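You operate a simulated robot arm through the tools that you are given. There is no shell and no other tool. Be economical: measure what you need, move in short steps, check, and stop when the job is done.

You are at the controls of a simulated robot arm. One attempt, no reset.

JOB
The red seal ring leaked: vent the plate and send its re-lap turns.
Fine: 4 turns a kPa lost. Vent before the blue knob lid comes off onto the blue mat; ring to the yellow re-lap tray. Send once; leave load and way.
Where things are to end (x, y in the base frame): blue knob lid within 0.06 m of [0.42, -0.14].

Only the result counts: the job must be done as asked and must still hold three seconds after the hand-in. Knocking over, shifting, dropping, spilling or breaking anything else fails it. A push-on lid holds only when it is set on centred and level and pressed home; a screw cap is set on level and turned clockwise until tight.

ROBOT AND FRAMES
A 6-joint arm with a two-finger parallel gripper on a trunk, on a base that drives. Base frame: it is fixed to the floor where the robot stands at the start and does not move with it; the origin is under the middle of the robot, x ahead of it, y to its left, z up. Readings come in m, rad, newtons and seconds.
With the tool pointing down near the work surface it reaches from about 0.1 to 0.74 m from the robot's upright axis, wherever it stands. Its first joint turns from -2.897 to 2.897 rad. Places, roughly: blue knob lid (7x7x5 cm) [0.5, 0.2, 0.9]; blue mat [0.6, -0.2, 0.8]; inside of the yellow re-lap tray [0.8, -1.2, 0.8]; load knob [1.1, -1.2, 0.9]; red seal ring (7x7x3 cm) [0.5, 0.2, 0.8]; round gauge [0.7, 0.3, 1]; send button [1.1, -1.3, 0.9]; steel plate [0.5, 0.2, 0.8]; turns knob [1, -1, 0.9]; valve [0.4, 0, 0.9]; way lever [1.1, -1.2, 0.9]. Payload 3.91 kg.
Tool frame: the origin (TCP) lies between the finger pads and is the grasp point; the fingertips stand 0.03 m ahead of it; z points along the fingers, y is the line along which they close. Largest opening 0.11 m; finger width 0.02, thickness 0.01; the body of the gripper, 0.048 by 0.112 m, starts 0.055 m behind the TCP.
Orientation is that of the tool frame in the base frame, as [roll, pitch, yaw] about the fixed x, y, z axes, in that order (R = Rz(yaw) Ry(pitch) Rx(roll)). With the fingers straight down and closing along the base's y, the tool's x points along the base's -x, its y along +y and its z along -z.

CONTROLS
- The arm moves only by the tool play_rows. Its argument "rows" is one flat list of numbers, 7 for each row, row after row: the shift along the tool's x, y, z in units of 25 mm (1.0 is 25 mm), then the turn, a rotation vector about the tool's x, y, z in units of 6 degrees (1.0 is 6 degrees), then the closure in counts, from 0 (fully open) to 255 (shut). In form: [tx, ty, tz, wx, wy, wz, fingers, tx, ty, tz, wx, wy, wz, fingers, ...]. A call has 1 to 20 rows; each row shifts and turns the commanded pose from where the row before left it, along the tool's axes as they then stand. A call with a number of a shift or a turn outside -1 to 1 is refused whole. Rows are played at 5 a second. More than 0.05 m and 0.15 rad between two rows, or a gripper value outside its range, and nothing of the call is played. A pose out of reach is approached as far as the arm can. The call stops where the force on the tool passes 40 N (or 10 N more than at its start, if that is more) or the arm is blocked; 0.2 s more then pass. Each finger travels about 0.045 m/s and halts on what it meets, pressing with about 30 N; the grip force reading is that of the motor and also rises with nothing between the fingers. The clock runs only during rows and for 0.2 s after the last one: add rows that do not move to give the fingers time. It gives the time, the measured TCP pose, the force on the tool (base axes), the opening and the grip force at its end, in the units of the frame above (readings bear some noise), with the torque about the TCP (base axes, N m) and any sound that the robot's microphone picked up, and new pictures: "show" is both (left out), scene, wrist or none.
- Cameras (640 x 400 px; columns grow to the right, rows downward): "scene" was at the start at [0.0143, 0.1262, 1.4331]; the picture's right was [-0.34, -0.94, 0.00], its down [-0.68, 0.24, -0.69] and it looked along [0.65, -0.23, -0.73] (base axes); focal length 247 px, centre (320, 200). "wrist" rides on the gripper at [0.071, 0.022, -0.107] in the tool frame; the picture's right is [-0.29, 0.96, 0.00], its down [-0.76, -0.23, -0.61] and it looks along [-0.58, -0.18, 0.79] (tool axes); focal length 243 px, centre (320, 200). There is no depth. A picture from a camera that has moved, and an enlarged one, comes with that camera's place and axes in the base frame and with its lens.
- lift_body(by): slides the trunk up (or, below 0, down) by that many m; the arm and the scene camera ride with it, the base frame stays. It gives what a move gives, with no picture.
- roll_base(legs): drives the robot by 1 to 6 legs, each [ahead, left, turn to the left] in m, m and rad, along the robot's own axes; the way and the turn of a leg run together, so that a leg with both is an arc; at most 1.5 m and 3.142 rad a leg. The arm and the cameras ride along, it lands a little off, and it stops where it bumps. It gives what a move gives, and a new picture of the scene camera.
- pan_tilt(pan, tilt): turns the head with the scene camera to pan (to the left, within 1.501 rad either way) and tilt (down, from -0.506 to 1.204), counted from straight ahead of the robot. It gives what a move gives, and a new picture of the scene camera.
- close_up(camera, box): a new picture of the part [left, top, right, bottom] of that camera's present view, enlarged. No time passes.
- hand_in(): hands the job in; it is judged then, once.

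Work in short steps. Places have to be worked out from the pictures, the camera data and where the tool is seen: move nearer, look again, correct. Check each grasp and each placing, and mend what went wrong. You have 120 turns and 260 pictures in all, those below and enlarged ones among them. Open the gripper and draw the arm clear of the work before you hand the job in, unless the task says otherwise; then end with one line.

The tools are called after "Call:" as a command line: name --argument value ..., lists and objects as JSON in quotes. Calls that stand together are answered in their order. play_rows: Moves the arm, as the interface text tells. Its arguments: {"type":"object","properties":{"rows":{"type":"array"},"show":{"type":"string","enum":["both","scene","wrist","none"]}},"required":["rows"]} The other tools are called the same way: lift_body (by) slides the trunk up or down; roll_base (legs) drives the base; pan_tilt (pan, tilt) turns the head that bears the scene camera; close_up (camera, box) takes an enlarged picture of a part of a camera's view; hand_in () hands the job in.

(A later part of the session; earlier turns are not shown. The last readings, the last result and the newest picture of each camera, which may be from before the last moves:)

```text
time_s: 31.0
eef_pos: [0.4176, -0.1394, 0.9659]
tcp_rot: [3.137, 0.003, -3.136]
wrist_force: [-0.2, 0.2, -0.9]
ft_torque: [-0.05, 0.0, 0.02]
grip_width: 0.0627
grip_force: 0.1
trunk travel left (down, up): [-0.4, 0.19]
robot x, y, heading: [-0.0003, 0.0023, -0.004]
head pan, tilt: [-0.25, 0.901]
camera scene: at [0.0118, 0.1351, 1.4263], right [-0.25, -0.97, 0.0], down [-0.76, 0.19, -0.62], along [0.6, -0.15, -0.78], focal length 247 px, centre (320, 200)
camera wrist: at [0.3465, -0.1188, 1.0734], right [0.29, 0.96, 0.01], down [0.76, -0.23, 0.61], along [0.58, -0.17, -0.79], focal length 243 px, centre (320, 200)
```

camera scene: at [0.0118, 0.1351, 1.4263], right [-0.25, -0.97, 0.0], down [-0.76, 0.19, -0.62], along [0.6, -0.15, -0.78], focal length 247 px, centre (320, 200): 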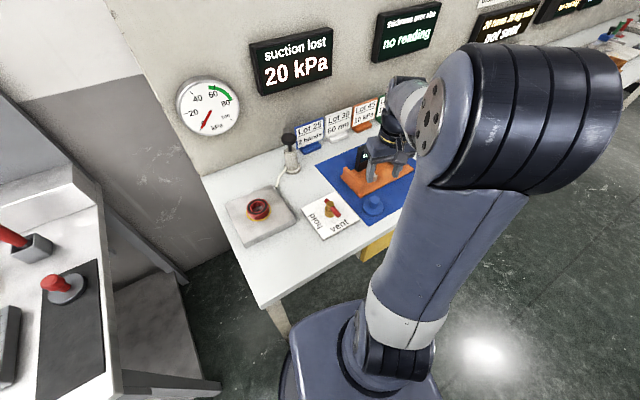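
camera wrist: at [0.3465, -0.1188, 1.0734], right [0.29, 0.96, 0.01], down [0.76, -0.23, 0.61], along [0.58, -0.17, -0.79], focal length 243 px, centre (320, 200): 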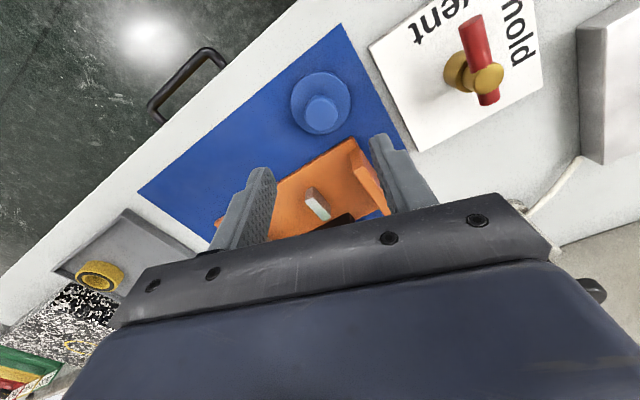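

The lid stands on the mat. Next I go and look at the ring.

Call:
play_rows --rows '[0, 0.5, -1, 0, 0, 0, 0, 0.1, 1, -1, 0, 0, 0, 0, 0.1, 1, -0.4, 0, 0, 0, 0, 0.1, 1, 0, 0, 0, 0, 0, 0.1, 1, 0, 0, 0, 0, 0, 0.1, 1, 0, 0, 0, 0, 0, 0.1, 1, 0, 0, 0, 0, 0, 0.1, 1, 0, 0, 0, 0, 0, 0.1, 1, 0, 0, 0, 0, 0, 0.1, 1, 0, 0, 0, 0, 0, 0.1, 1, 0, 0, 0, 0, 0, 0.1, 1, 0, 0, 0, 0, 0, 0.1, 1, 0, 0, 0, 0, 0, 0.1, 0.5, 0, 0, 0, 0, 0, 0, 0, 0, 0, 0, 0, 0]' --show "wrist"

Call:
close_up --camera "wrist" --box '[240, 60, 400, 160]'

```text
time_s: 34.2
eef_pos: [0.3826, 0.1865, 1.0277]
tcp_rot: [3.136, 0.005, -3.139]
wrist_force: [0.2, 0.6, -0.4]
ft_torque: [0.0, 0.0, 0.0]
grip_width: 0.1101
grip_force: 0.0
trunk travel left (down, up): [-0.4, 0.19]
robot x, y, heading: [-0.0, 0.0042, 0.003]
head pan, tilt: [-0.25, 0.901]
camera wrist: at [0.3116, 0.2063, 1.1349], right [0.29, 0.96, 0.01], down [0.76, -0.23, 0.61], along [0.58, -0.17, -0.79], focal length 243 px, centre (320, 200)
```

wrist: 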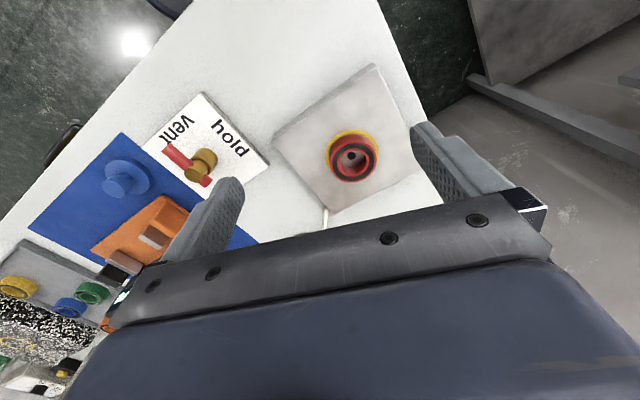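

```text
4.00 times, centred on (320, 110) of wrist
camera zoom: at [0.3116, 0.2063, 1.1349], right [0.29, 0.96, 0.01], down [0.76, -0.23, 0.61], along [0.58, -0.17, -0.79], focal length 970 px, centre (320, 560)
```

zoom: 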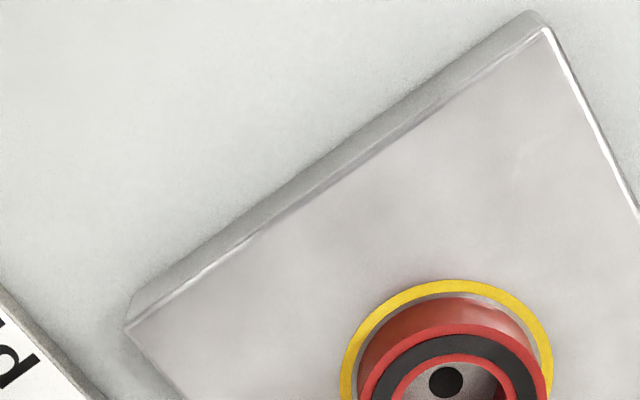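

Ring near (0.468, 0.206), top about z 0.857. I go above it and look.

Call:
play_rows --rows '[-1, 0.2, 0, 0, 0, 0, 0, -1, 0.2, 0, 0, 0, 0, 0, -1, 0.2, 0, 0, 0, 0, 0, -0.5, 0.2, 0.5, 0, 0, 0, 0, 0, 0, 1, 0, 0, 0, 0, 0, 0, 1, 0, 0, 0, 0, 0, 0, 0.5, 0, 0, 0, 0, 0, 0, 0, 0, 0, 0, 0]' --show "wrist"

Call:
close_up --camera "wrist" --box '[200, 60, 440, 210]'

```text
time_s: 36.0
eef_pos: [0.4711, 0.2062, 0.9511]
tcp_rot: [3.138, 0.004, -3.138]
wrist_force: [0.3, -0.8, -0.4]
ft_torque: [0.0, 0.01, -0.01]
grip_width: 0.11
grip_force: 0.0
trunk travel left (down, up): [-0.4, 0.19]
robot x, y, heading: [0.0002, -0.0, -0.001]
head pan, tilt: [-0.25, 0.901]
camera wrist: at [0.3999, 0.226, 1.0585], right [0.29, 0.96, 0.0], down [0.76, -0.23, 0.61], along [0.58, -0.17, -0.79], focal length 243 px, centre (320, 200)
```

wrist: 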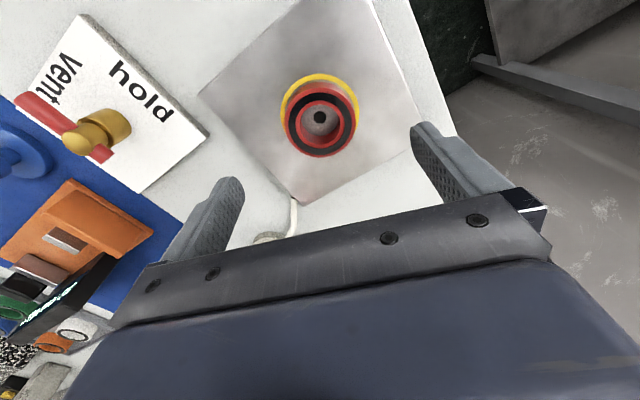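

```text
2.67 times, centred on (320, 135) of wrist
camera zoom: at [0.3999, 0.226, 1.0585], right [0.29, 0.96, 0.0], down [0.76, -0.23, 0.61], along [0.58, -0.17, -0.79], focal length 647 px, centre (320, 373)
```

zoom: 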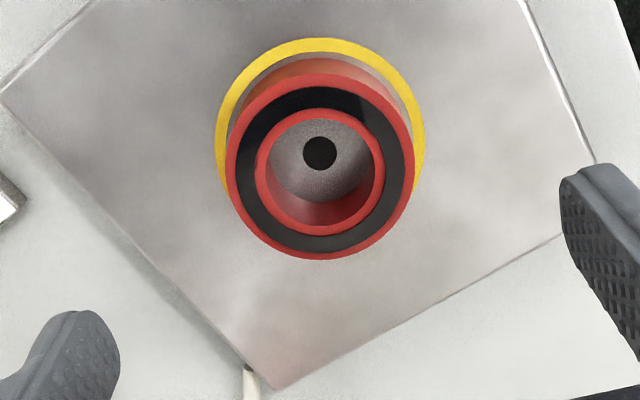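

Centred over the ring (diameter about 6.3 cm). I descend to leave the tips just above the plate, and grip.

Call:
play_rows --rows '[0, 0, 1, 0, 0, 0, 0, 0, 0, 1, 0, 0, 0, 0, 0, 0, 1, 0, 0, 0, 0, 0, 0, 0.65, 0, 0, 0, 0, 0, 0, 0, 0, 0, 0, 0, 0, 0, 0, 0, 0, 0, 255, 0, 0, 0, 0, 0, 0, 255, 0, 0, 0, 0, 0, 0, 255, 0, 0, 0, 0, 0, 0, 255, 0, 0, 0, 0, 0, 0, 255]' --show "wrist"

```text
time_s: 38.2
eef_pos: [0.4705, 0.2057, 0.8604]
tcp_rot: [3.136, 0.003, -3.139]
wrist_force: [0.1, -0.5, 0.0]
ft_torque: [0.01, 0.02, 0.0]
grip_width: 0.0606
grip_force: 30.0
trunk travel left (down, up): [-0.4, 0.19]
robot x, y, heading: [-0.0004, -0.0003, 0.001]
head pan, tilt: [-0.25, 0.901]
camera wrist: at [0.4009, 0.2259, 0.9676], right [0.29, 0.96, 0.01], down [0.76, -0.23, 0.61], along [0.58, -0.17, -0.79], focal length 243 px, centre (320, 200)
```

wrist: 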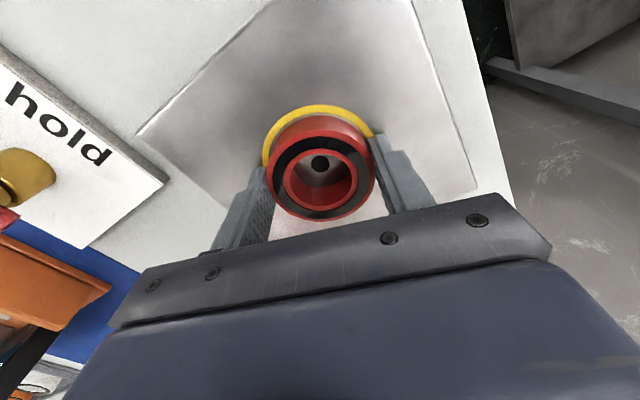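

Gripped at 60.6 mm. I lift it and draw the arm in for the drive.

Call:
play_rows --rows '[0, 0, -0.4, 0, 0, 0, 255, 0, 0, -0.8, 0, 0, 0, 255, 0, 0, -1, 0, 0, 0, 255, 0, 0, -1, 0, 0, 0, 255, 0, 0, -1, 0, 0, 0, 255, 0, 0, -1, 0, 0, 0, 255, 0, 0, -1, 0, 0, 0, 255, 0, 0, -1, 0, 0, 0, 255, 0, 0, -1, 0, 0, 0, 255, 0, 0, -1, 0, 0, 0, 255, 0.7, -0.3, -1, 0, 0, 0, 255, 1, -0.5, 0, 0, 0, 0, 255, 1, -0.5, 0, 0, 0, 0, 255, 1, -0.5, 0, 0, 0, 0, 255, 1, -0.5, 0, 0, 0, 0, 255, 1, -0.5, 0, 0, 0, 0, 255, 1, -0.5, 0, 0, 0, 0, 255, 0, 0, 0, 0, 0, 0, 255]'

Call:
pan_tilt --pan -0.9 --tilt 0.5

```text
time_s: 42.0
eef_pos: [0.3016, 0.1241, 1.1155]
tcp_rot: [3.136, 0.004, -3.139]
wrist_force: [0.1, -0.1, -2.1]
ft_torque: [0.02, -0.01, 0.02]
grip_width: 0.0607
grip_force: 30.0
trunk travel left (down, up): [-0.4, 0.19]
robot x, y, heading: [-0.0018, 0.0029, 0.006]
head pan, tilt: [-0.25, 0.901]
camera scene: at [0.0116, 0.135, 1.4263], right [-0.25, -0.97, 0.0], down [-0.76, 0.19, -0.62], along [0.6, -0.15, -0.78], focal length 247 px, centre (320, 200)
camera wrist: at [0.2312, 0.1443, 1.222], right [0.29, 0.96, 0.01], down [0.76, -0.23, 0.61], along [0.58, -0.17, -0.79], focal length 243 px, centre (320, 200)
```

scene: 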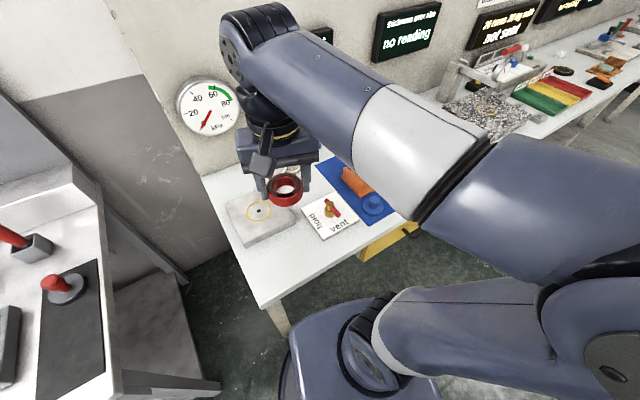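
wrist: 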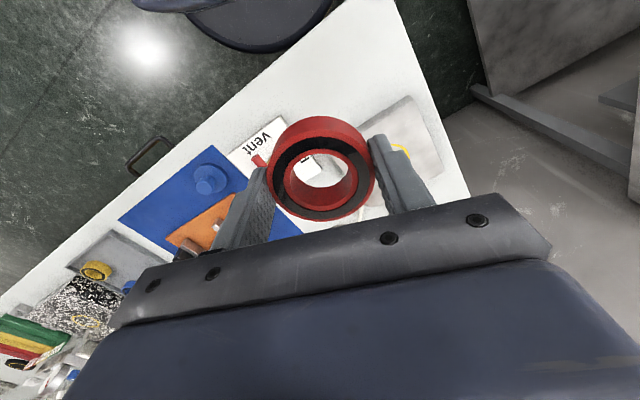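

```text
time_s: 43.0
eef_pos: [0.3023, 0.1243, 1.1148]
tcp_rot: [3.137, 0.004, -3.138]
wrist_force: [-0.7, 0.1, -1.4]
ft_torque: [-0.02, 0.01, 0.0]
grip_width: 0.0609
grip_force: 30.3
trunk travel left (down, up): [-0.4, 0.19]
robot x, y, heading: [0.0028, -0.0027, 0.003]
head pan, tilt: [-0.901, 0.499]
camera scene: at [-0.0046, 0.0825, 1.4601], right [-0.78, -0.62, 0.0], down [-0.3, 0.37, -0.88], along [0.55, -0.69, -0.48], focal length 247 px, centre (320, 200)
```

scene: 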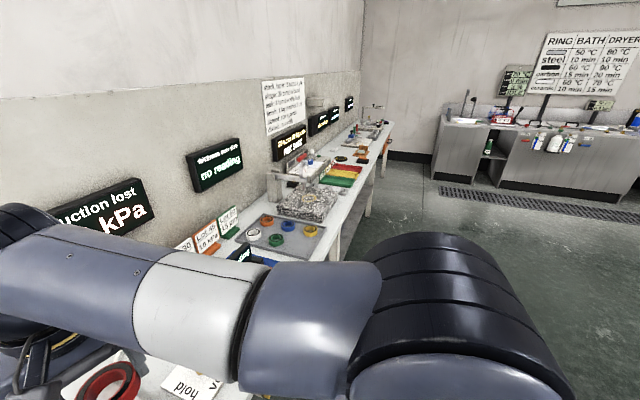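

The floor along the bench is clear. I turn to face the bench squarely (bench direction is about 0.306 rad off) and drive right about 1.4 m.

Call:
roll_base --legs '[[0, 0, 0.306], [0, -1.42, 0]]'

Call:
pan_tilt --pan 0.0 --tilt 0.75

```text
time_s: 51.2
eef_pos: [0.6922, -1.1617, 1.1145]
tcp_rot: [3.134, 0.005, -2.825]
wrist_force: [-0.1, -0.5, -0.2]
ft_torque: [0.01, 0.0, -0.01]
grip_width: 0.0606
grip_force: 30.0
trunk travel left (down, up): [-0.4, 0.19]
robot x, y, heading: [0.4436, -1.3759, 0.32]
head pan, tilt: [-0.901, 0.499]
camera scene: at [0.4142, -1.2967, 1.4602], right [-0.55, -0.83, 0.0], down [-0.4, 0.26, -0.88], along [0.73, -0.48, -0.48], focal length 247 px, centre (320, 200)
```

scene: 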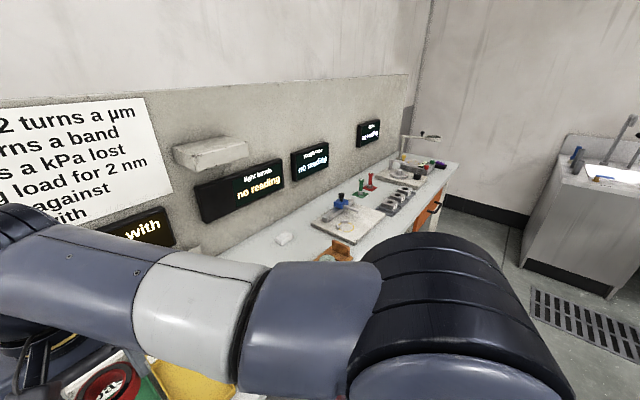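

```text
time_s: 52.4
eef_pos: [0.6924, -1.1623, 1.1155]
tcp_rot: [3.137, 0.005, -2.825]
wrist_force: [-0.6, -0.5, -1.1]
ft_torque: [0.0, -0.01, -0.02]
grip_width: 0.0606
grip_force: 29.9
trunk travel left (down, up): [-0.4, 0.19]
robot x, y, heading: [0.4406, -1.3733, 0.318]
head pan, tilt: [0.0, 0.75]
camera scene: at [0.417, -1.2209, 1.4382], right [0.31, -0.95, 0.0], down [-0.65, -0.21, -0.73], along [0.7, 0.23, -0.68], focal length 247 px, centre (320, 200)
```

scene: 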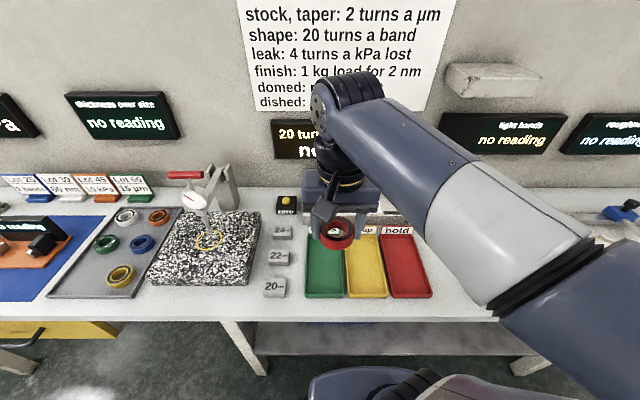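

I see the green, yellow and red trays ahead, with the yellow centre at about (0.83, −1.22). I'll read the tray labels and move the ring over the yellow one.

Call:
play_rows --rows '[-0.92, -0.82, 0, 0, 0, 0, 255, -0.92, -0.82, 0, 0, 0, 0, 255, -0.92, -0.82, 0, 0, 0, 0, 255, -0.92, -0.82, 0, 0, 0, 0, 255, -0.92, -0.82, 0, 0, 0, 0, 255, 0, 0, 1, 0, 0, 0, 255, 0, 0, 1, 0, 0, 0, 255, 0, 0, 1, 0, 0, 0, 255, 0, 0, 0, 0, 0, 0, 255]'

Call:
close_up --camera "scene" --box '[260, 170, 460, 310]'

Call:
close_up --camera "wrist" --box '[160, 0, 480, 200]'

```text
time_s: 54.4
eef_pos: [0.8339, -1.222, 1.0398]
tcp_rot: [3.137, 0.005, -2.823]
wrist_force: [-1.2, -0.2, -0.6]
ft_torque: [-0.01, 0.02, 0.0]
grip_width: 0.0608
grip_force: 30.0
trunk travel left (down, up): [-0.4, 0.19]
robot x, y, heading: [0.4398, -1.374, 0.314]
head pan, tilt: [0.0, 0.75]
camera scene: at [0.4171, -1.2208, 1.4382], right [0.31, -0.95, 0.0], down [-0.65, -0.21, -0.73], along [0.69, 0.23, -0.68], focal length 247 px, centre (320, 200)
camera wrist: at [0.7613, -1.2252, 1.1474], right [-0.02, 1.0, 0.01], down [0.79, 0.02, 0.61], along [0.61, 0.02, -0.79], focal length 243 px, centre (320, 200)
```

scene: 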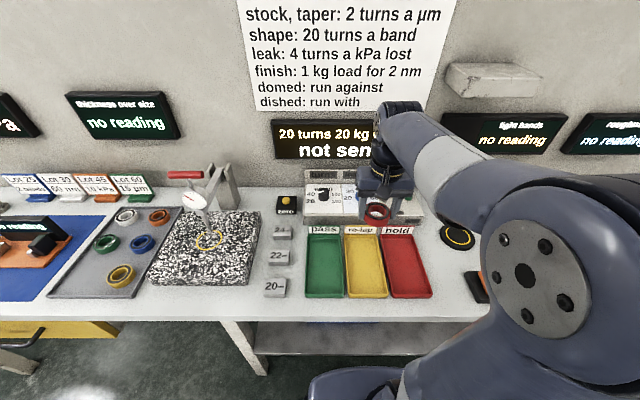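
wrist: 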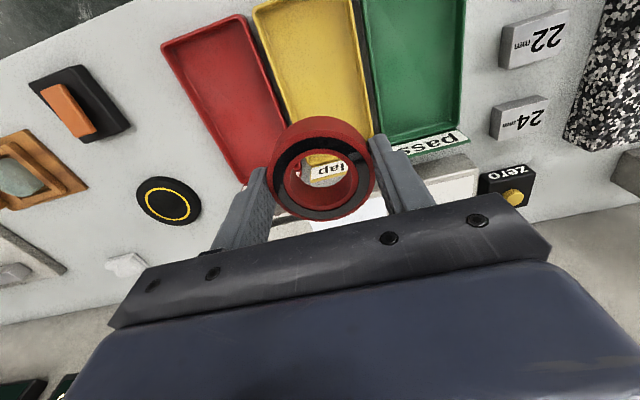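

```text
2.86 times, centred on (360, 240) of scene
camera zoom: at [0.4171, -1.2208, 1.4382], right [0.31, -0.95, 0.0], down [-0.65, -0.21, -0.73], along [0.69, 0.23, -0.68], focal length 707 px, centre (206, 86)
```

zoom: 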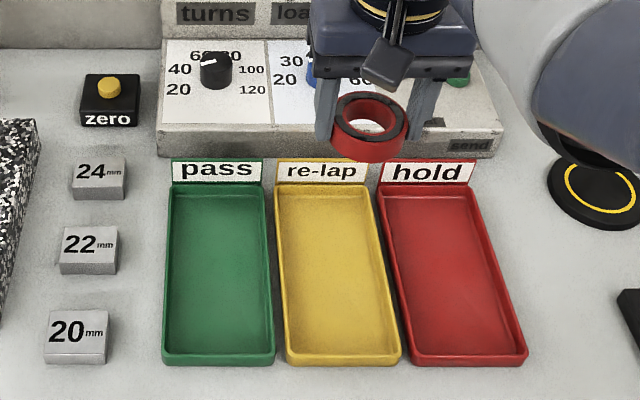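

```text
2.00 times, centred on (320, 100) of wrist
camera zoom: at [0.7613, -1.2252, 1.1474], right [-0.02, 1.0, 0.01], down [0.79, 0.02, 0.61], along [0.61, 0.02, -0.79], focal length 485 px, centre (320, 400)
```

zoom: 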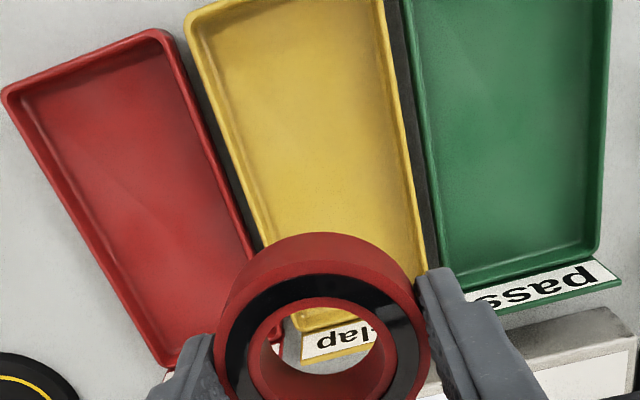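

Labels are pass / re-lap (yellow) / hold; the yellow tray's inside is about 9.5 cm wide by 19 cm long, centre (0.833, −1.216). I turn the gripper 90° so the fingers open along the tray's length.

Call:
play_rows --rows '[0, 0, 0, 0, 0, 1, 255, 0, 0, 0, 0, 0, 1, 255, 0, 0, 0, 0, 0, 1, 255, 0, 0, 0, 0, 0, 1, 255, 0, 0, 0, 0, 0, 1, 255, 0, 0, 0, 0, 0, 1, 255, 0, 0, 0, 0, 0, 1, 255, 0, 0, 0, 0, 0, 1, 255, 0, 0, 0, 0, 0, 1, 255, 0, 0, 0, 0, 0, 1, 255, 0, 0, 0, 0, 0, 1, 255, 0, 0, 0, 0, 0, 1, 255, 0, 0, 0, 0, 0, 1, 255, 0, 0, 0, 0, 0, 1, 255, 0, 0, 0, 0, 0, 1, 255, 0, 0, 0, 0, 0, 0, 255]'

```text
time_s: 57.8
eef_pos: [0.8342, -1.2237, 1.0399]
tcp_rot: [3.138, -0.005, 1.889]
wrist_force: [-0.3, 0.3, -1.1]
ft_torque: [-0.03, 0.0, 0.0]
grip_width: 0.0609
grip_force: 30.1
trunk travel left (down, up): [-0.4, 0.19]
robot x, y, heading: [0.4446, -1.3726, 0.315]
head pan, tilt: [0.0, 0.75]
camera scene: at [0.417, -1.2208, 1.4382], right [0.31, -0.95, 0.0], down [-0.65, -0.21, -0.73], along [0.69, 0.23, -0.68], focal length 247 px, centre (320, 200)
camera wrist: at [0.8333, -1.1496, 1.1472], right [1.0, 0.02, 0.0], down [0.02, -0.8, 0.6], along [0.01, -0.6, -0.8], focal length 243 px, centre (320, 200)
```

scene: 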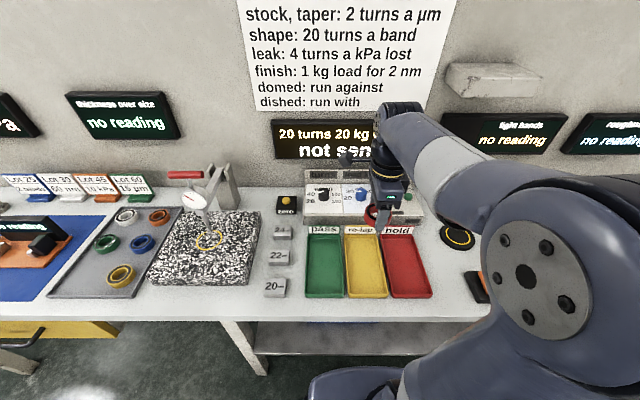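
wrist: 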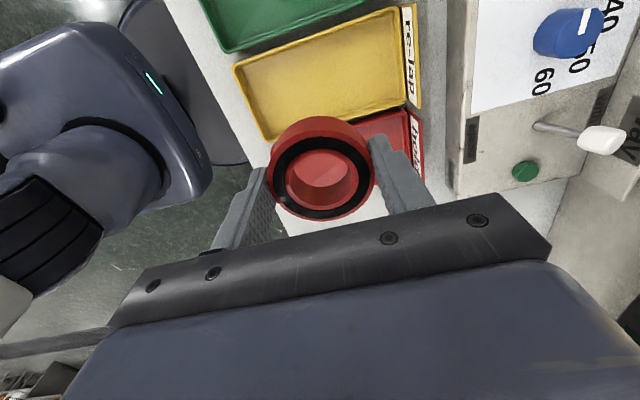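

Wrist view gives tray centre (0.838, −1.216). I shift slightly and descend close to the tray floor.

Call:
play_rows --rows '[0.25, 0.2, 1, 0, 0, 0, 255, 0, 0, 1, 0, 0, 0, 255, 0, 0, 1, 0, 0, 0, 255, 0, 0, 1, 0, 0, 0, 255, 0, 0, 1, 0, 0, 0, 255, 0, 0, 1, 0, 0, 0, 255, 0, 0, 0.8, 0, 0, 0, 255, 0, 0, 0, 0, 0, 0, 255]'

Call:
close_up --camera "scene" --box '[280, 170, 460, 310]'

```text
time_s: 59.6
eef_pos: [0.838, -1.2146, 0.8686]
tcp_rot: [3.138, -0.004, 1.889]
wrist_force: [-0.4, -0.2, -1.1]
ft_torque: [0.02, 0.02, 0.0]
grip_width: 0.0607
grip_force: 30.0
trunk travel left (down, up): [-0.4, 0.19]
robot x, y, heading: [0.4412, -1.3704, 0.316]
head pan, tilt: [0.0, 0.75]
camera scene: at [0.4172, -1.2207, 1.4382], right [0.31, -0.95, 0.0], down [-0.65, -0.21, -0.73], along [0.69, 0.23, -0.68], focal length 247 px, centre (320, 200)
camera wrist: at [0.8367, -1.1414, 0.976], right [1.0, 0.02, 0.0], down [0.02, -0.8, 0.6], along [0.02, -0.6, -0.8], focal length 243 px, centre (320, 200)
```

scene: 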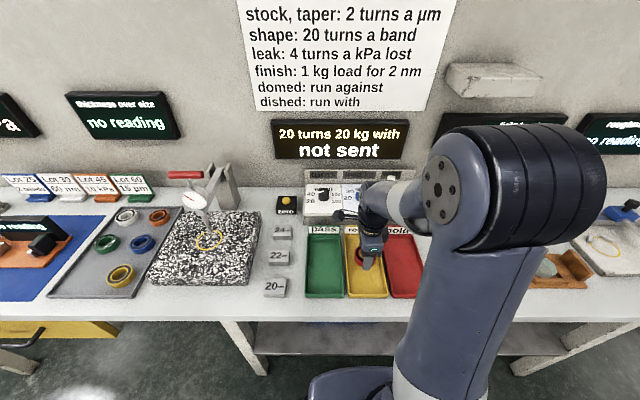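
wrist: 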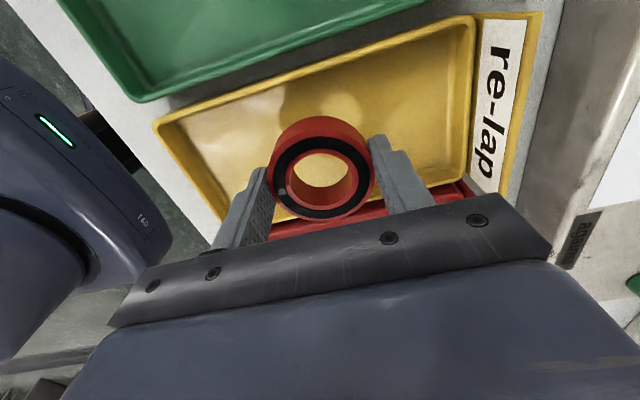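

```text
2.86 times, centred on (370, 240) of scene
camera zoom: at [0.4172, -1.2207, 1.4382], right [0.31, -0.95, 0.0], down [-0.65, -0.21, -0.73], along [0.69, 0.23, -0.68], focal length 707 px, centre (177, 86)
```

zoom: 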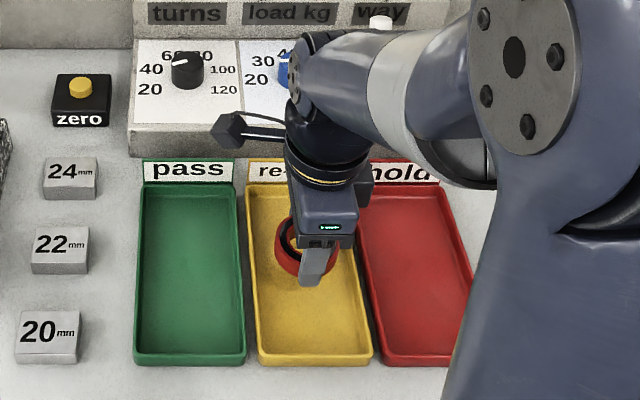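

Well centred in the tray. I lower in small steps to contact.

Call:
play_rows --rows '[0, 0, 0.4, 0, 0, 0, 255, 0, 0, 0.2, 0, 0, 0, 255, 0, 0, 0.1, 0, 0, 0, 255, 0, 0, 0.1, 0, 0, 0, 255, 0, 0, 0, 0, 0, 0, 255]' --show "none"

```text
time_s: 60.8
eef_pos: [0.8383, -1.2148, 0.849]
tcp_rot: [3.137, -0.006, 1.888]
wrist_force: [-0.3, -0.8, -0.4]
ft_torque: [0.04, 0.0, 0.01]
grip_width: 0.061
grip_force: 29.4
trunk travel left (down, up): [-0.4, 0.19]
robot x, y, heading: [0.446, -1.3751, 0.32]
head pan, tilt: [0.0, 0.75]
```

Call:
play_rows --rows '[0, 0, 0.1, 0, 0, 0, 255, 0, 0, 0.1, 0, 0, 0, 255, 0, 0, 0, 0, 0, 0, 255]' --show "none"

```text
time_s: 61.6
eef_pos: [0.8382, -1.2142, 0.8428]
tcp_rot: [3.139, -0.005, 1.888]
wrist_force: [-0.2, -0.6, -0.4]
ft_torque: [-0.02, -0.03, 0.02]
grip_width: 0.0607
grip_force: 29.9
trunk travel left (down, up): [-0.4, 0.19]
robot x, y, heading: [0.4479, -1.3712, 0.317]
head pan, tilt: [0.0, 0.75]
```

Call:
play_rows --rows '[0, 0, 0.1, 0, 0, 0, 255, 0, 0, 0.05, 0, 0, 0, 255, 0, 0, 0, 0, 0, 0, 255]' --show "wrist"

```text
time_s: 62.4
eef_pos: [0.8403, -1.2144, 0.8417]
tcp_rot: [3.138, -0.005, 1.888]
wrist_force: [-0.3, 0.0, -1.2]
ft_torque: [0.0, -0.01, 0.0]
grip_width: 0.0608
grip_force: 29.6
trunk travel left (down, up): [-0.4, 0.19]
robot x, y, heading: [0.4437, -1.373, 0.318]
head pan, tilt: [0.0, 0.75]
camera wrist: at [0.8371, -1.1415, 0.949], right [1.0, 0.02, 0.0], down [0.02, -0.8, 0.6], along [0.02, -0.6, -0.8], focal length 243 px, centre (320, 200)
```

wrist: 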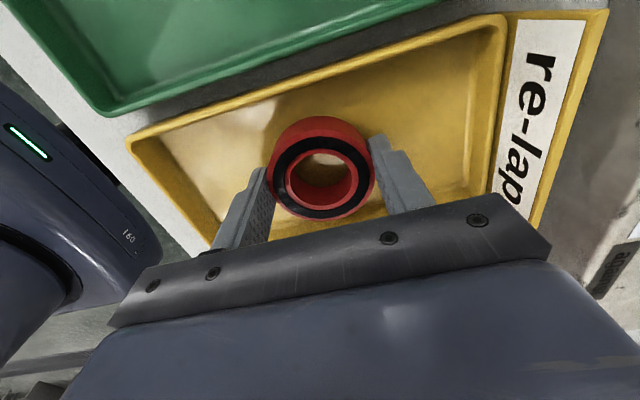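

Still not in contact; two more small steps.

Call:
play_rows --rows '[0, 0, 0.1, 0, 0, 0, 255, 0, 0, 0.05, 0, 0, 0, 255, 0, 0, 0, 0, 0, 0, 255]' --show "none"

```text
time_s: 63.2
eef_pos: [0.8384, -1.2151, 0.8372]
tcp_rot: [3.137, -0.006, 1.887]
wrist_force: [0.5, -0.2, -0.7]
ft_torque: [0.0, 0.03, 0.01]
grip_width: 0.0605
grip_force: 29.6
trunk travel left (down, up): [-0.4, 0.19]
robot x, y, heading: [0.4397, -1.3739, 0.322]
head pan, tilt: [0.0, 0.75]
```

Call:
play_rows --rows '[0, 0, 0.08, 0, 0, 0, 255, 0, 0, 0, 0, 0, 0, 255]' --show "none"

```text
time_s: 63.8
eef_pos: [0.8377, -1.2149, 0.8347]
tcp_rot: [3.136, -0.006, 1.89]
wrist_force: [-0.5, -0.5, 9.2]
ft_torque: [-0.36, 0.12, 0.02]
grip_width: 0.0608
grip_force: 29.7
trunk travel left (down, up): [-0.4, 0.19]
robot x, y, heading: [0.441, -1.3708, 0.322]
head pan, tilt: [0.0, 0.75]
```

Contact. I open moderately (about 8.5 cm), rise, and look.

Call:
play_rows --rows '[0, 0, -0.03, 0, 0, 0, 150, 0, 0, 0, 0, 0, 0, 60, 0, 0, 0, 0, 0, 0, 60, 0, 0, 0, 0, 0, 0, 60, 0, 0, -0.5, 0, 0, 0, 60, 0, 0, -1, 0, 0, 0, 60, 0, 0, -1, 0, 0, 0, 60, 0, 0, -1, 0, 0, 0, 60, 0, 0, -1, 0, 0, 0, 60, 0, 0, -1, 0, 0, 0, 60, 0, 0, -1, 0, 0, 0, 60, 0, 0, -1, 0, 0, 0, 60, 0, 0, 0, 0, 0, 0, 60]'

Call:
close_up --camera "wrist" --box '[220, 0, 620, 200]'

```text
time_s: 66.6
eef_pos: [0.836, -1.2157, 1.0249]
tcp_rot: [3.138, -0.004, 1.887]
wrist_force: [0.6, -0.2, 0.5]
ft_torque: [0.04, -0.01, -0.01]
grip_width: 0.0842
grip_force: 0.1
trunk travel left (down, up): [-0.4, 0.19]
robot x, y, heading: [0.4454, -1.3738, 0.317]
head pan, tilt: [0.0, 0.75]
camera scene: at [0.4169, -1.2209, 1.4382], right [0.31, -0.95, 0.0], down [-0.65, -0.21, -0.73], along [0.69, 0.23, -0.68], focal length 247 px, centre (320, 200)
camera wrist: at [0.8357, -1.143, 1.1332], right [1.0, 0.02, 0.0], down [0.02, -0.8, 0.6], along [0.02, -0.6, -0.8], focal length 243 px, centre (320, 200)
```

scene: 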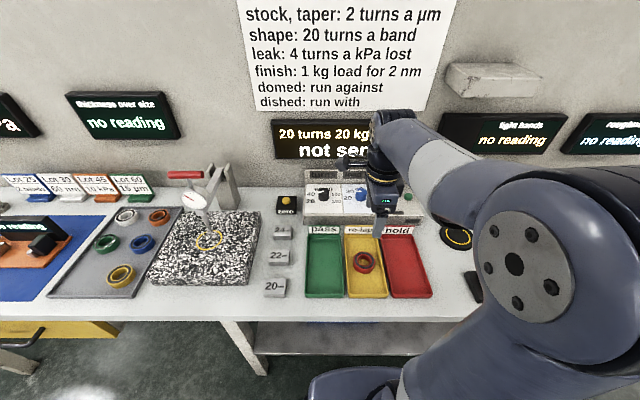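
wrist: 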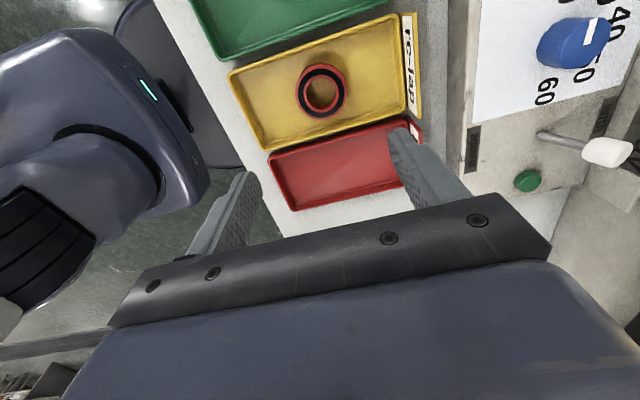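

```text
1.60 times, centred on (420, 100) of wrist
camera zoom: at [0.8357, -1.143, 1.1332], right [1.0, 0.02, 0.0], down [0.02, -0.8, 0.6], along [0.02, -0.6, -0.8], focal length 388 px, centre (160, 360)
```

zoom: 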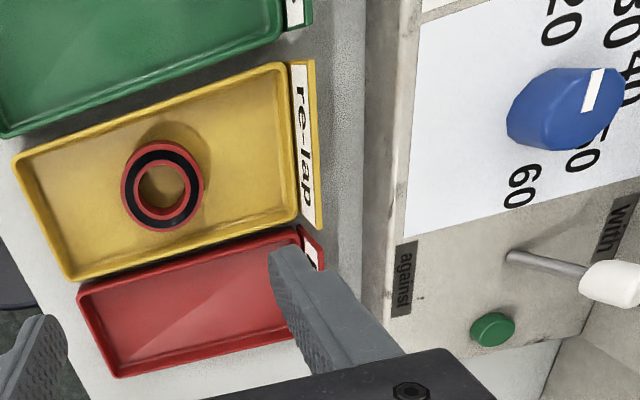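

The ring lies flat in the re-lap tray. Now I turn the gripper back and look at the turns dial.

Call:
play_rows --rows '[0, 0, -0.3, 0, 0, -1, 60, 0, 0, -0.3, 0, 0, -1, 60, 0, 0, -0.3, 0, 0, -1, 60, 0, 0, -0.3, 0, 0, -1, 60, 0, 0, 0, 0, 0, -1, 60, 0, 0, 0, 0, 0, -1, 60, 0, 0, 0, 0, 0, -1, 60, 0, 0, 0, 0, 0, -1, 60, 0, 0, 0, 0, 0, -1, 60, 0, 0, 0, 0, 0, -1, 60, 0, 0, 0, 0, 0, -1, 60, 0, 0, 0, 0, 0, -1, 60, 0, 0, 0, 0, 0, -1, 60, 0, 0, 0, 0, 0, -1, 60, 0, 0, 0, 0, 0, -1, 60, -0.5, 1, 0, 0, 0, 0, 60, -0.5, 1, 0, 0, 0, 0, 60, -0.5, 1, 0, 0, 0, 0, 60, -0.5, 1, 0, 0, 0, 0, 60]'

Call:
close_up --camera "wrist" --box '[200, 50, 440, 200]'

Call:
close_up --camera "scene" --box '[260, 110, 420, 210]'

```text
time_s: 70.6
eef_pos: [0.8531, -1.1027, 1.0567]
tcp_rot: [3.135, 0.002, -2.824]
wrist_force: [-0.1, -0.2, 0.0]
ft_torque: [0.01, -0.02, 0.0]
grip_width: 0.0842
grip_force: 0.2
trunk travel left (down, up): [-0.4, 0.19]
robot x, y, heading: [0.4465, -1.3739, 0.321]
head pan, tilt: [0.0, 0.75]
camera scene: at [0.417, -1.2209, 1.4382], right [0.31, -0.95, 0.0], down [-0.65, -0.21, -0.73], along [0.69, 0.23, -0.68], focal length 247 px, centre (320, 200)
camera wrist: at [0.7792, -1.1059, 1.1632], right [-0.02, 1.0, 0.01], down [0.79, 0.02, 0.61], along [0.61, 0.02, -0.79], focal length 243 px, centre (320, 200)
```

scene: 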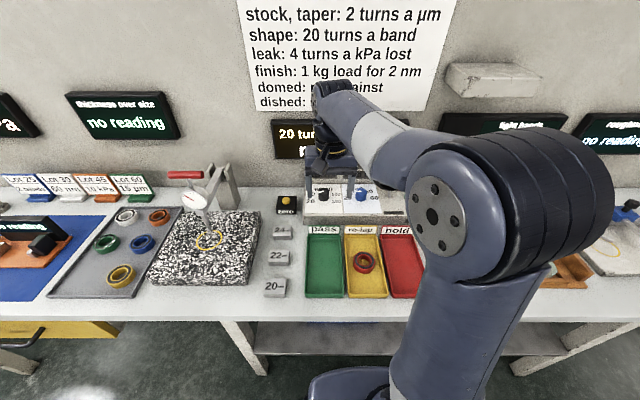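
wrist: 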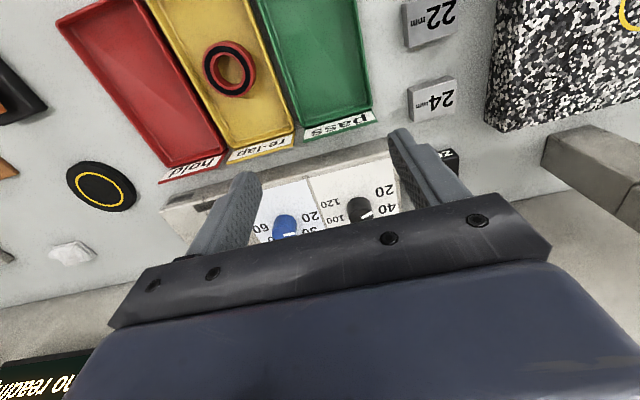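

```text
2.67 times, centred on (320, 125) of wrist
camera zoom: at [0.7792, -1.1059, 1.1632], right [-0.02, 1.0, 0.01], down [0.79, 0.02, 0.61], along [0.61, 0.02, -0.79], focal length 647 px, centre (320, 400)
```

zoom: 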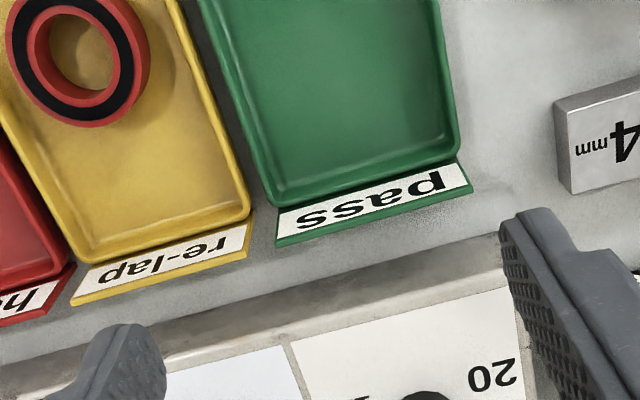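

```text
4.00 times, centred on (340, 160) of scene
camera zoom: at [0.417, -1.2209, 1.4382], right [0.31, -0.95, 0.0], down [-0.65, -0.21, -0.73], along [0.69, 0.23, -0.68], focal length 990 px, centre (240, 360)
```

zoom: 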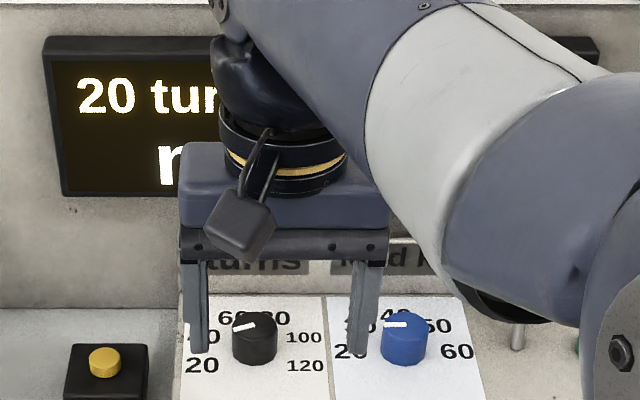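

I back the arm off so that the wrist camera sees the dial face.

Call:
play_rows --rows '[1, 0, 0, 0, 0, 0, 60, 1, 0, 0, 0, 0, 0, 60, 1, 0, 0, 0, 0, 0, 60, 1, 0, 0, 0, 0, 0, 60, 0, 0, 0, 0, 0, 0, 60]'

Call:
close_up --camera "wrist" --box '[260, 140, 420, 240]'

Call:
close_up --camera "scene" --box '[280, 110, 440, 210]'

```text
time_s: 71.8
eef_pos: [0.7598, -1.137, 1.0534]
tcp_rot: [3.136, 0.003, -2.825]
wrist_force: [-0.2, -0.1, 0.1]
ft_torque: [0.02, -0.04, 0.0]
grip_width: 0.0844
grip_force: 0.1
trunk travel left (down, up): [-0.4, 0.19]
robot x, y, heading: [0.4475, -1.3759, 0.316]
head pan, tilt: [0.0, 0.75]
camera scene: at [0.4167, -1.2209, 1.4382], right [0.31, -0.95, 0.0], down [-0.65, -0.21, -0.73], along [0.69, 0.23, -0.68], focal length 247 px, centre (320, 200)
camera wrist: at [0.6849, -1.1396, 1.1609], right [-0.02, 1.0, 0.01], down [0.79, 0.02, 0.61], along [0.61, 0.02, -0.79], focal length 243 px, centre (320, 200)
```

scene: 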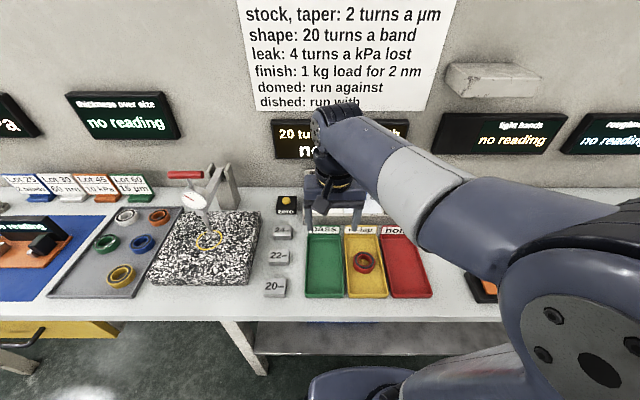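
wrist: 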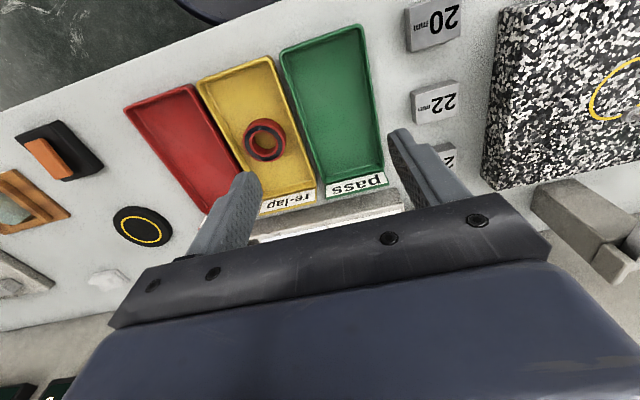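

```text
4.00 times, centred on (340, 190) of wrist
camera zoom: at [0.6849, -1.1396, 1.1609], right [-0.02, 1.0, 0.01], down [0.79, 0.02, 0.61], along [0.61, 0.02, -0.79], focal length 970 px, centre (240, 240)
```

zoom: 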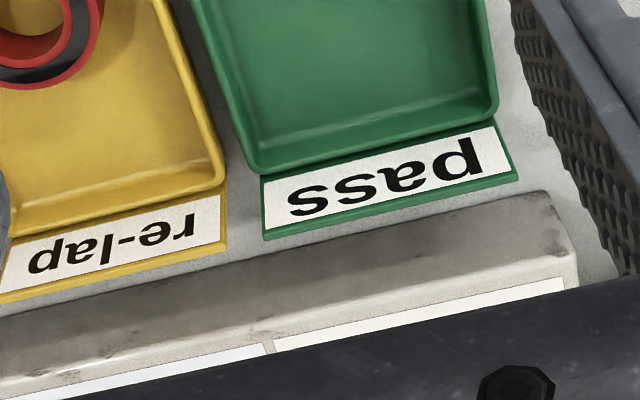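

```text
4.00 times, centred on (360, 160) of scene
camera zoom: at [0.4167, -1.2209, 1.4382], right [0.31, -0.95, 0.0], down [-0.65, -0.21, -0.73], along [0.69, 0.23, -0.68], focal length 990 px, centre (160, 360)
```

zoom: 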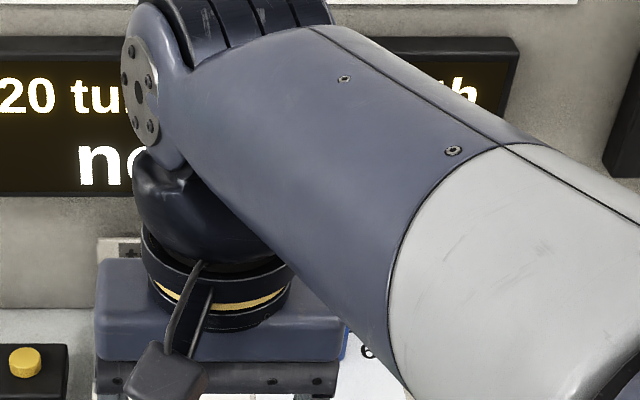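

Wrong way; the dial shows when the tool is further forward. I go forward over it.

Call:
play_rows --rows '[-1, 0, 0, 0, 0, 0, 60, -1, 0, 0, 0, 0, 0, 60, -1, 0, 0, 0, 0, 0, 60, -1, 0, 0, 0, 0, 0, 60, -1, 0, 0, 0, 0, 0, 60, -1, 0, 0, 0, 0, 0, 60, -1, 0, 0, 0, 0, 0, 60, -0.5, 0.3, 0, 0, 0, 0, 60, 0, 0, 0, 0, 0, 0, 60]'

Call:
close_up --camera "wrist" --box '[220, 60, 460, 210]'

Call:
close_up --camera "scene" --box '[280, 130, 440, 230]'

```text
time_s: 73.8
eef_pos: [0.9339, -1.0707, 1.0549]
tcp_rot: [3.136, 0.004, -2.825]
wrist_force: [-0.1, 0.2, -0.2]
ft_torque: [0.01, -0.02, 0.04]
grip_width: 0.0842
grip_force: 0.0
trunk travel left (down, up): [-0.4, 0.19]
robot x, y, heading: [0.4434, -1.375, 0.316]
head pan, tilt: [0.0, 0.75]
camera scene: at [0.4171, -1.2207, 1.4382], right [0.31, -0.95, 0.0], down [-0.65, -0.21, -0.73], along [0.69, 0.23, -0.68], focal length 247 px, centre (320, 200)
camera wrist: at [0.8604, -1.0736, 1.1622], right [-0.02, 1.0, 0.01], down [0.79, 0.02, 0.61], along [0.61, 0.02, -0.79], focal length 243 px, centre (320, 200)
```

scene: 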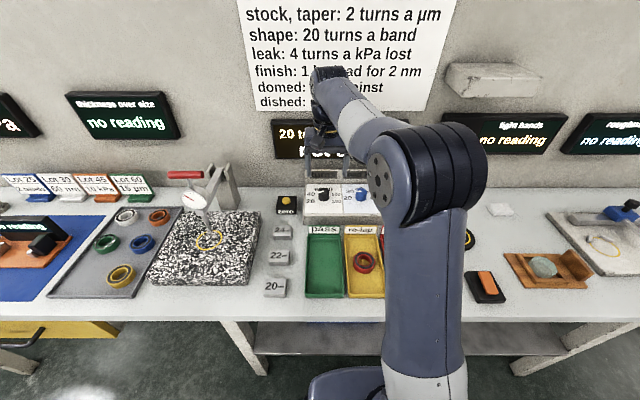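
wrist: 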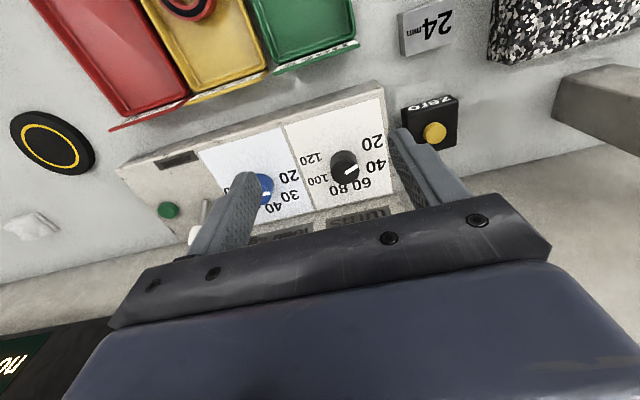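

```text
2.67 times, centred on (340, 135) of wrist
camera zoom: at [0.8604, -1.0736, 1.1622], right [-0.02, 1.0, 0.01], down [0.79, 0.02, 0.61], along [0.61, 0.02, -0.79], focal length 647 px, centre (267, 373)
```

zoom: 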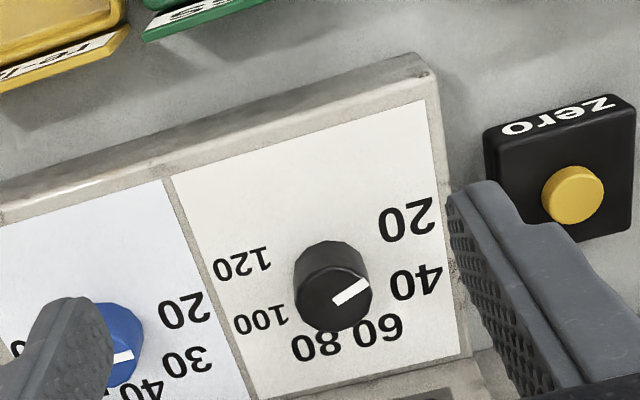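

```text
4.00 times, centred on (360, 180) of scene
camera zoom: at [0.4171, -1.2207, 1.4382], right [0.31, -0.95, 0.0], down [-0.65, -0.21, -0.73], along [0.69, 0.23, -0.68], focal length 990 px, centre (160, 280)
```

zoom: 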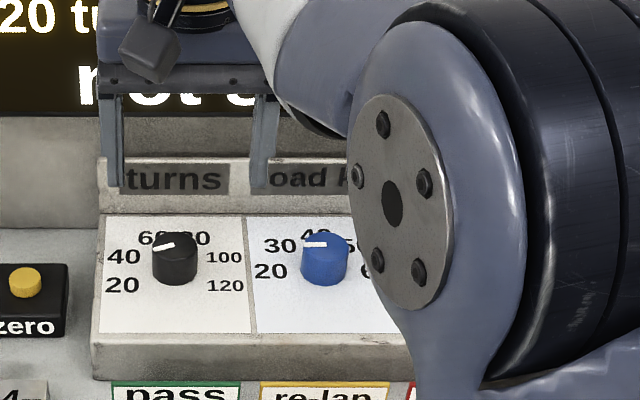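

Dial worked out: centre about (1.035, −1.031), 48° per 20 turns; the mark is at 20, and 80 needs 144° clockwise. I move above the knob, pre-rotate −54°, and narrow the fingers.

Call:
play_rows --rows '[-0.86, 0.05, 0, 0, 0, 0, 116, -0.86, 0.05, 0, 0, 0, 0, 116, -0.86, 0.05, 0, 0, 0, 0, 116, -0.86, 0.05, 0, 0, 0, 0, 116, -0.86, 0.05, 0, 0, 0, 0, 116, 0, 0, 1, 0, 0, 0, 116, 0, 0, 1, 0, 0, 0, 116, 0, 0, 1, 0, 0, 0, 116, 0, 0, 0, 0, 0, 0, 116]'

Call:
close_up --camera "wrist" --box '[220, 60, 460, 210]'

```text
time_s: 75.8
eef_pos: [1.0359, -1.0295, 0.9807]
tcp_rot: [3.136, 0.003, -2.824]
wrist_force: [-0.5, 0.3, 0.0]
ft_torque: [0.0, 0.0, 0.01]
grip_width: 0.0604
grip_force: 0.1
trunk travel left (down, up): [-0.4, 0.19]
robot x, y, heading: [0.445, -1.3753, 0.316]
head pan, tilt: [0.0, 0.75]
camera scene: at [0.4171, -1.2207, 1.4382], right [0.31, -0.95, 0.0], down [-0.65, -0.21, -0.73], along [0.69, 0.23, -0.68], focal length 247 px, centre (320, 200)
camera wrist: at [0.9606, -1.0326, 1.0881], right [-0.02, 1.0, 0.01], down [0.79, 0.02, 0.61], along [0.61, 0.02, -0.79], focal length 243 px, centre (320, 200)
```

scene: 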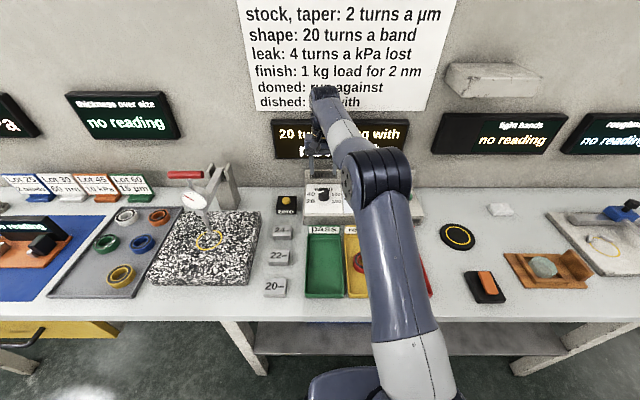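
wrist: 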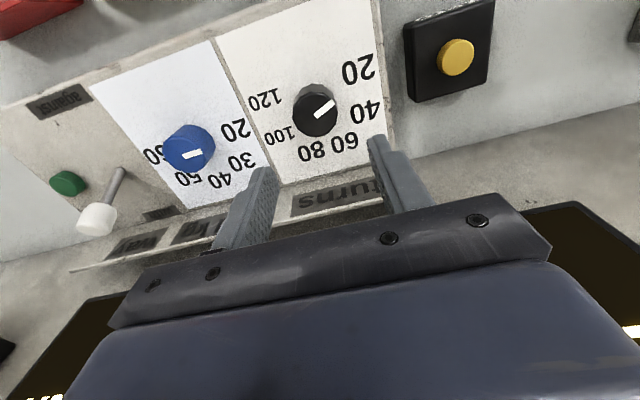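

```text
2.67 times, centred on (340, 135) of wrist
camera zoom: at [0.9606, -1.0326, 1.0881], right [-0.02, 1.0, 0.01], down [0.79, 0.02, 0.61], along [0.61, 0.02, -0.79], focal length 647 px, centre (267, 373)
```

zoom: 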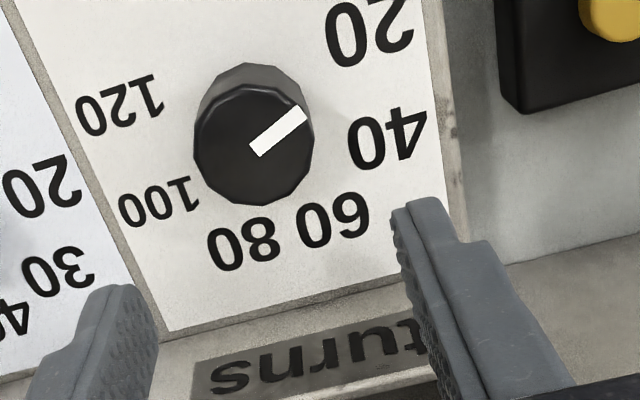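

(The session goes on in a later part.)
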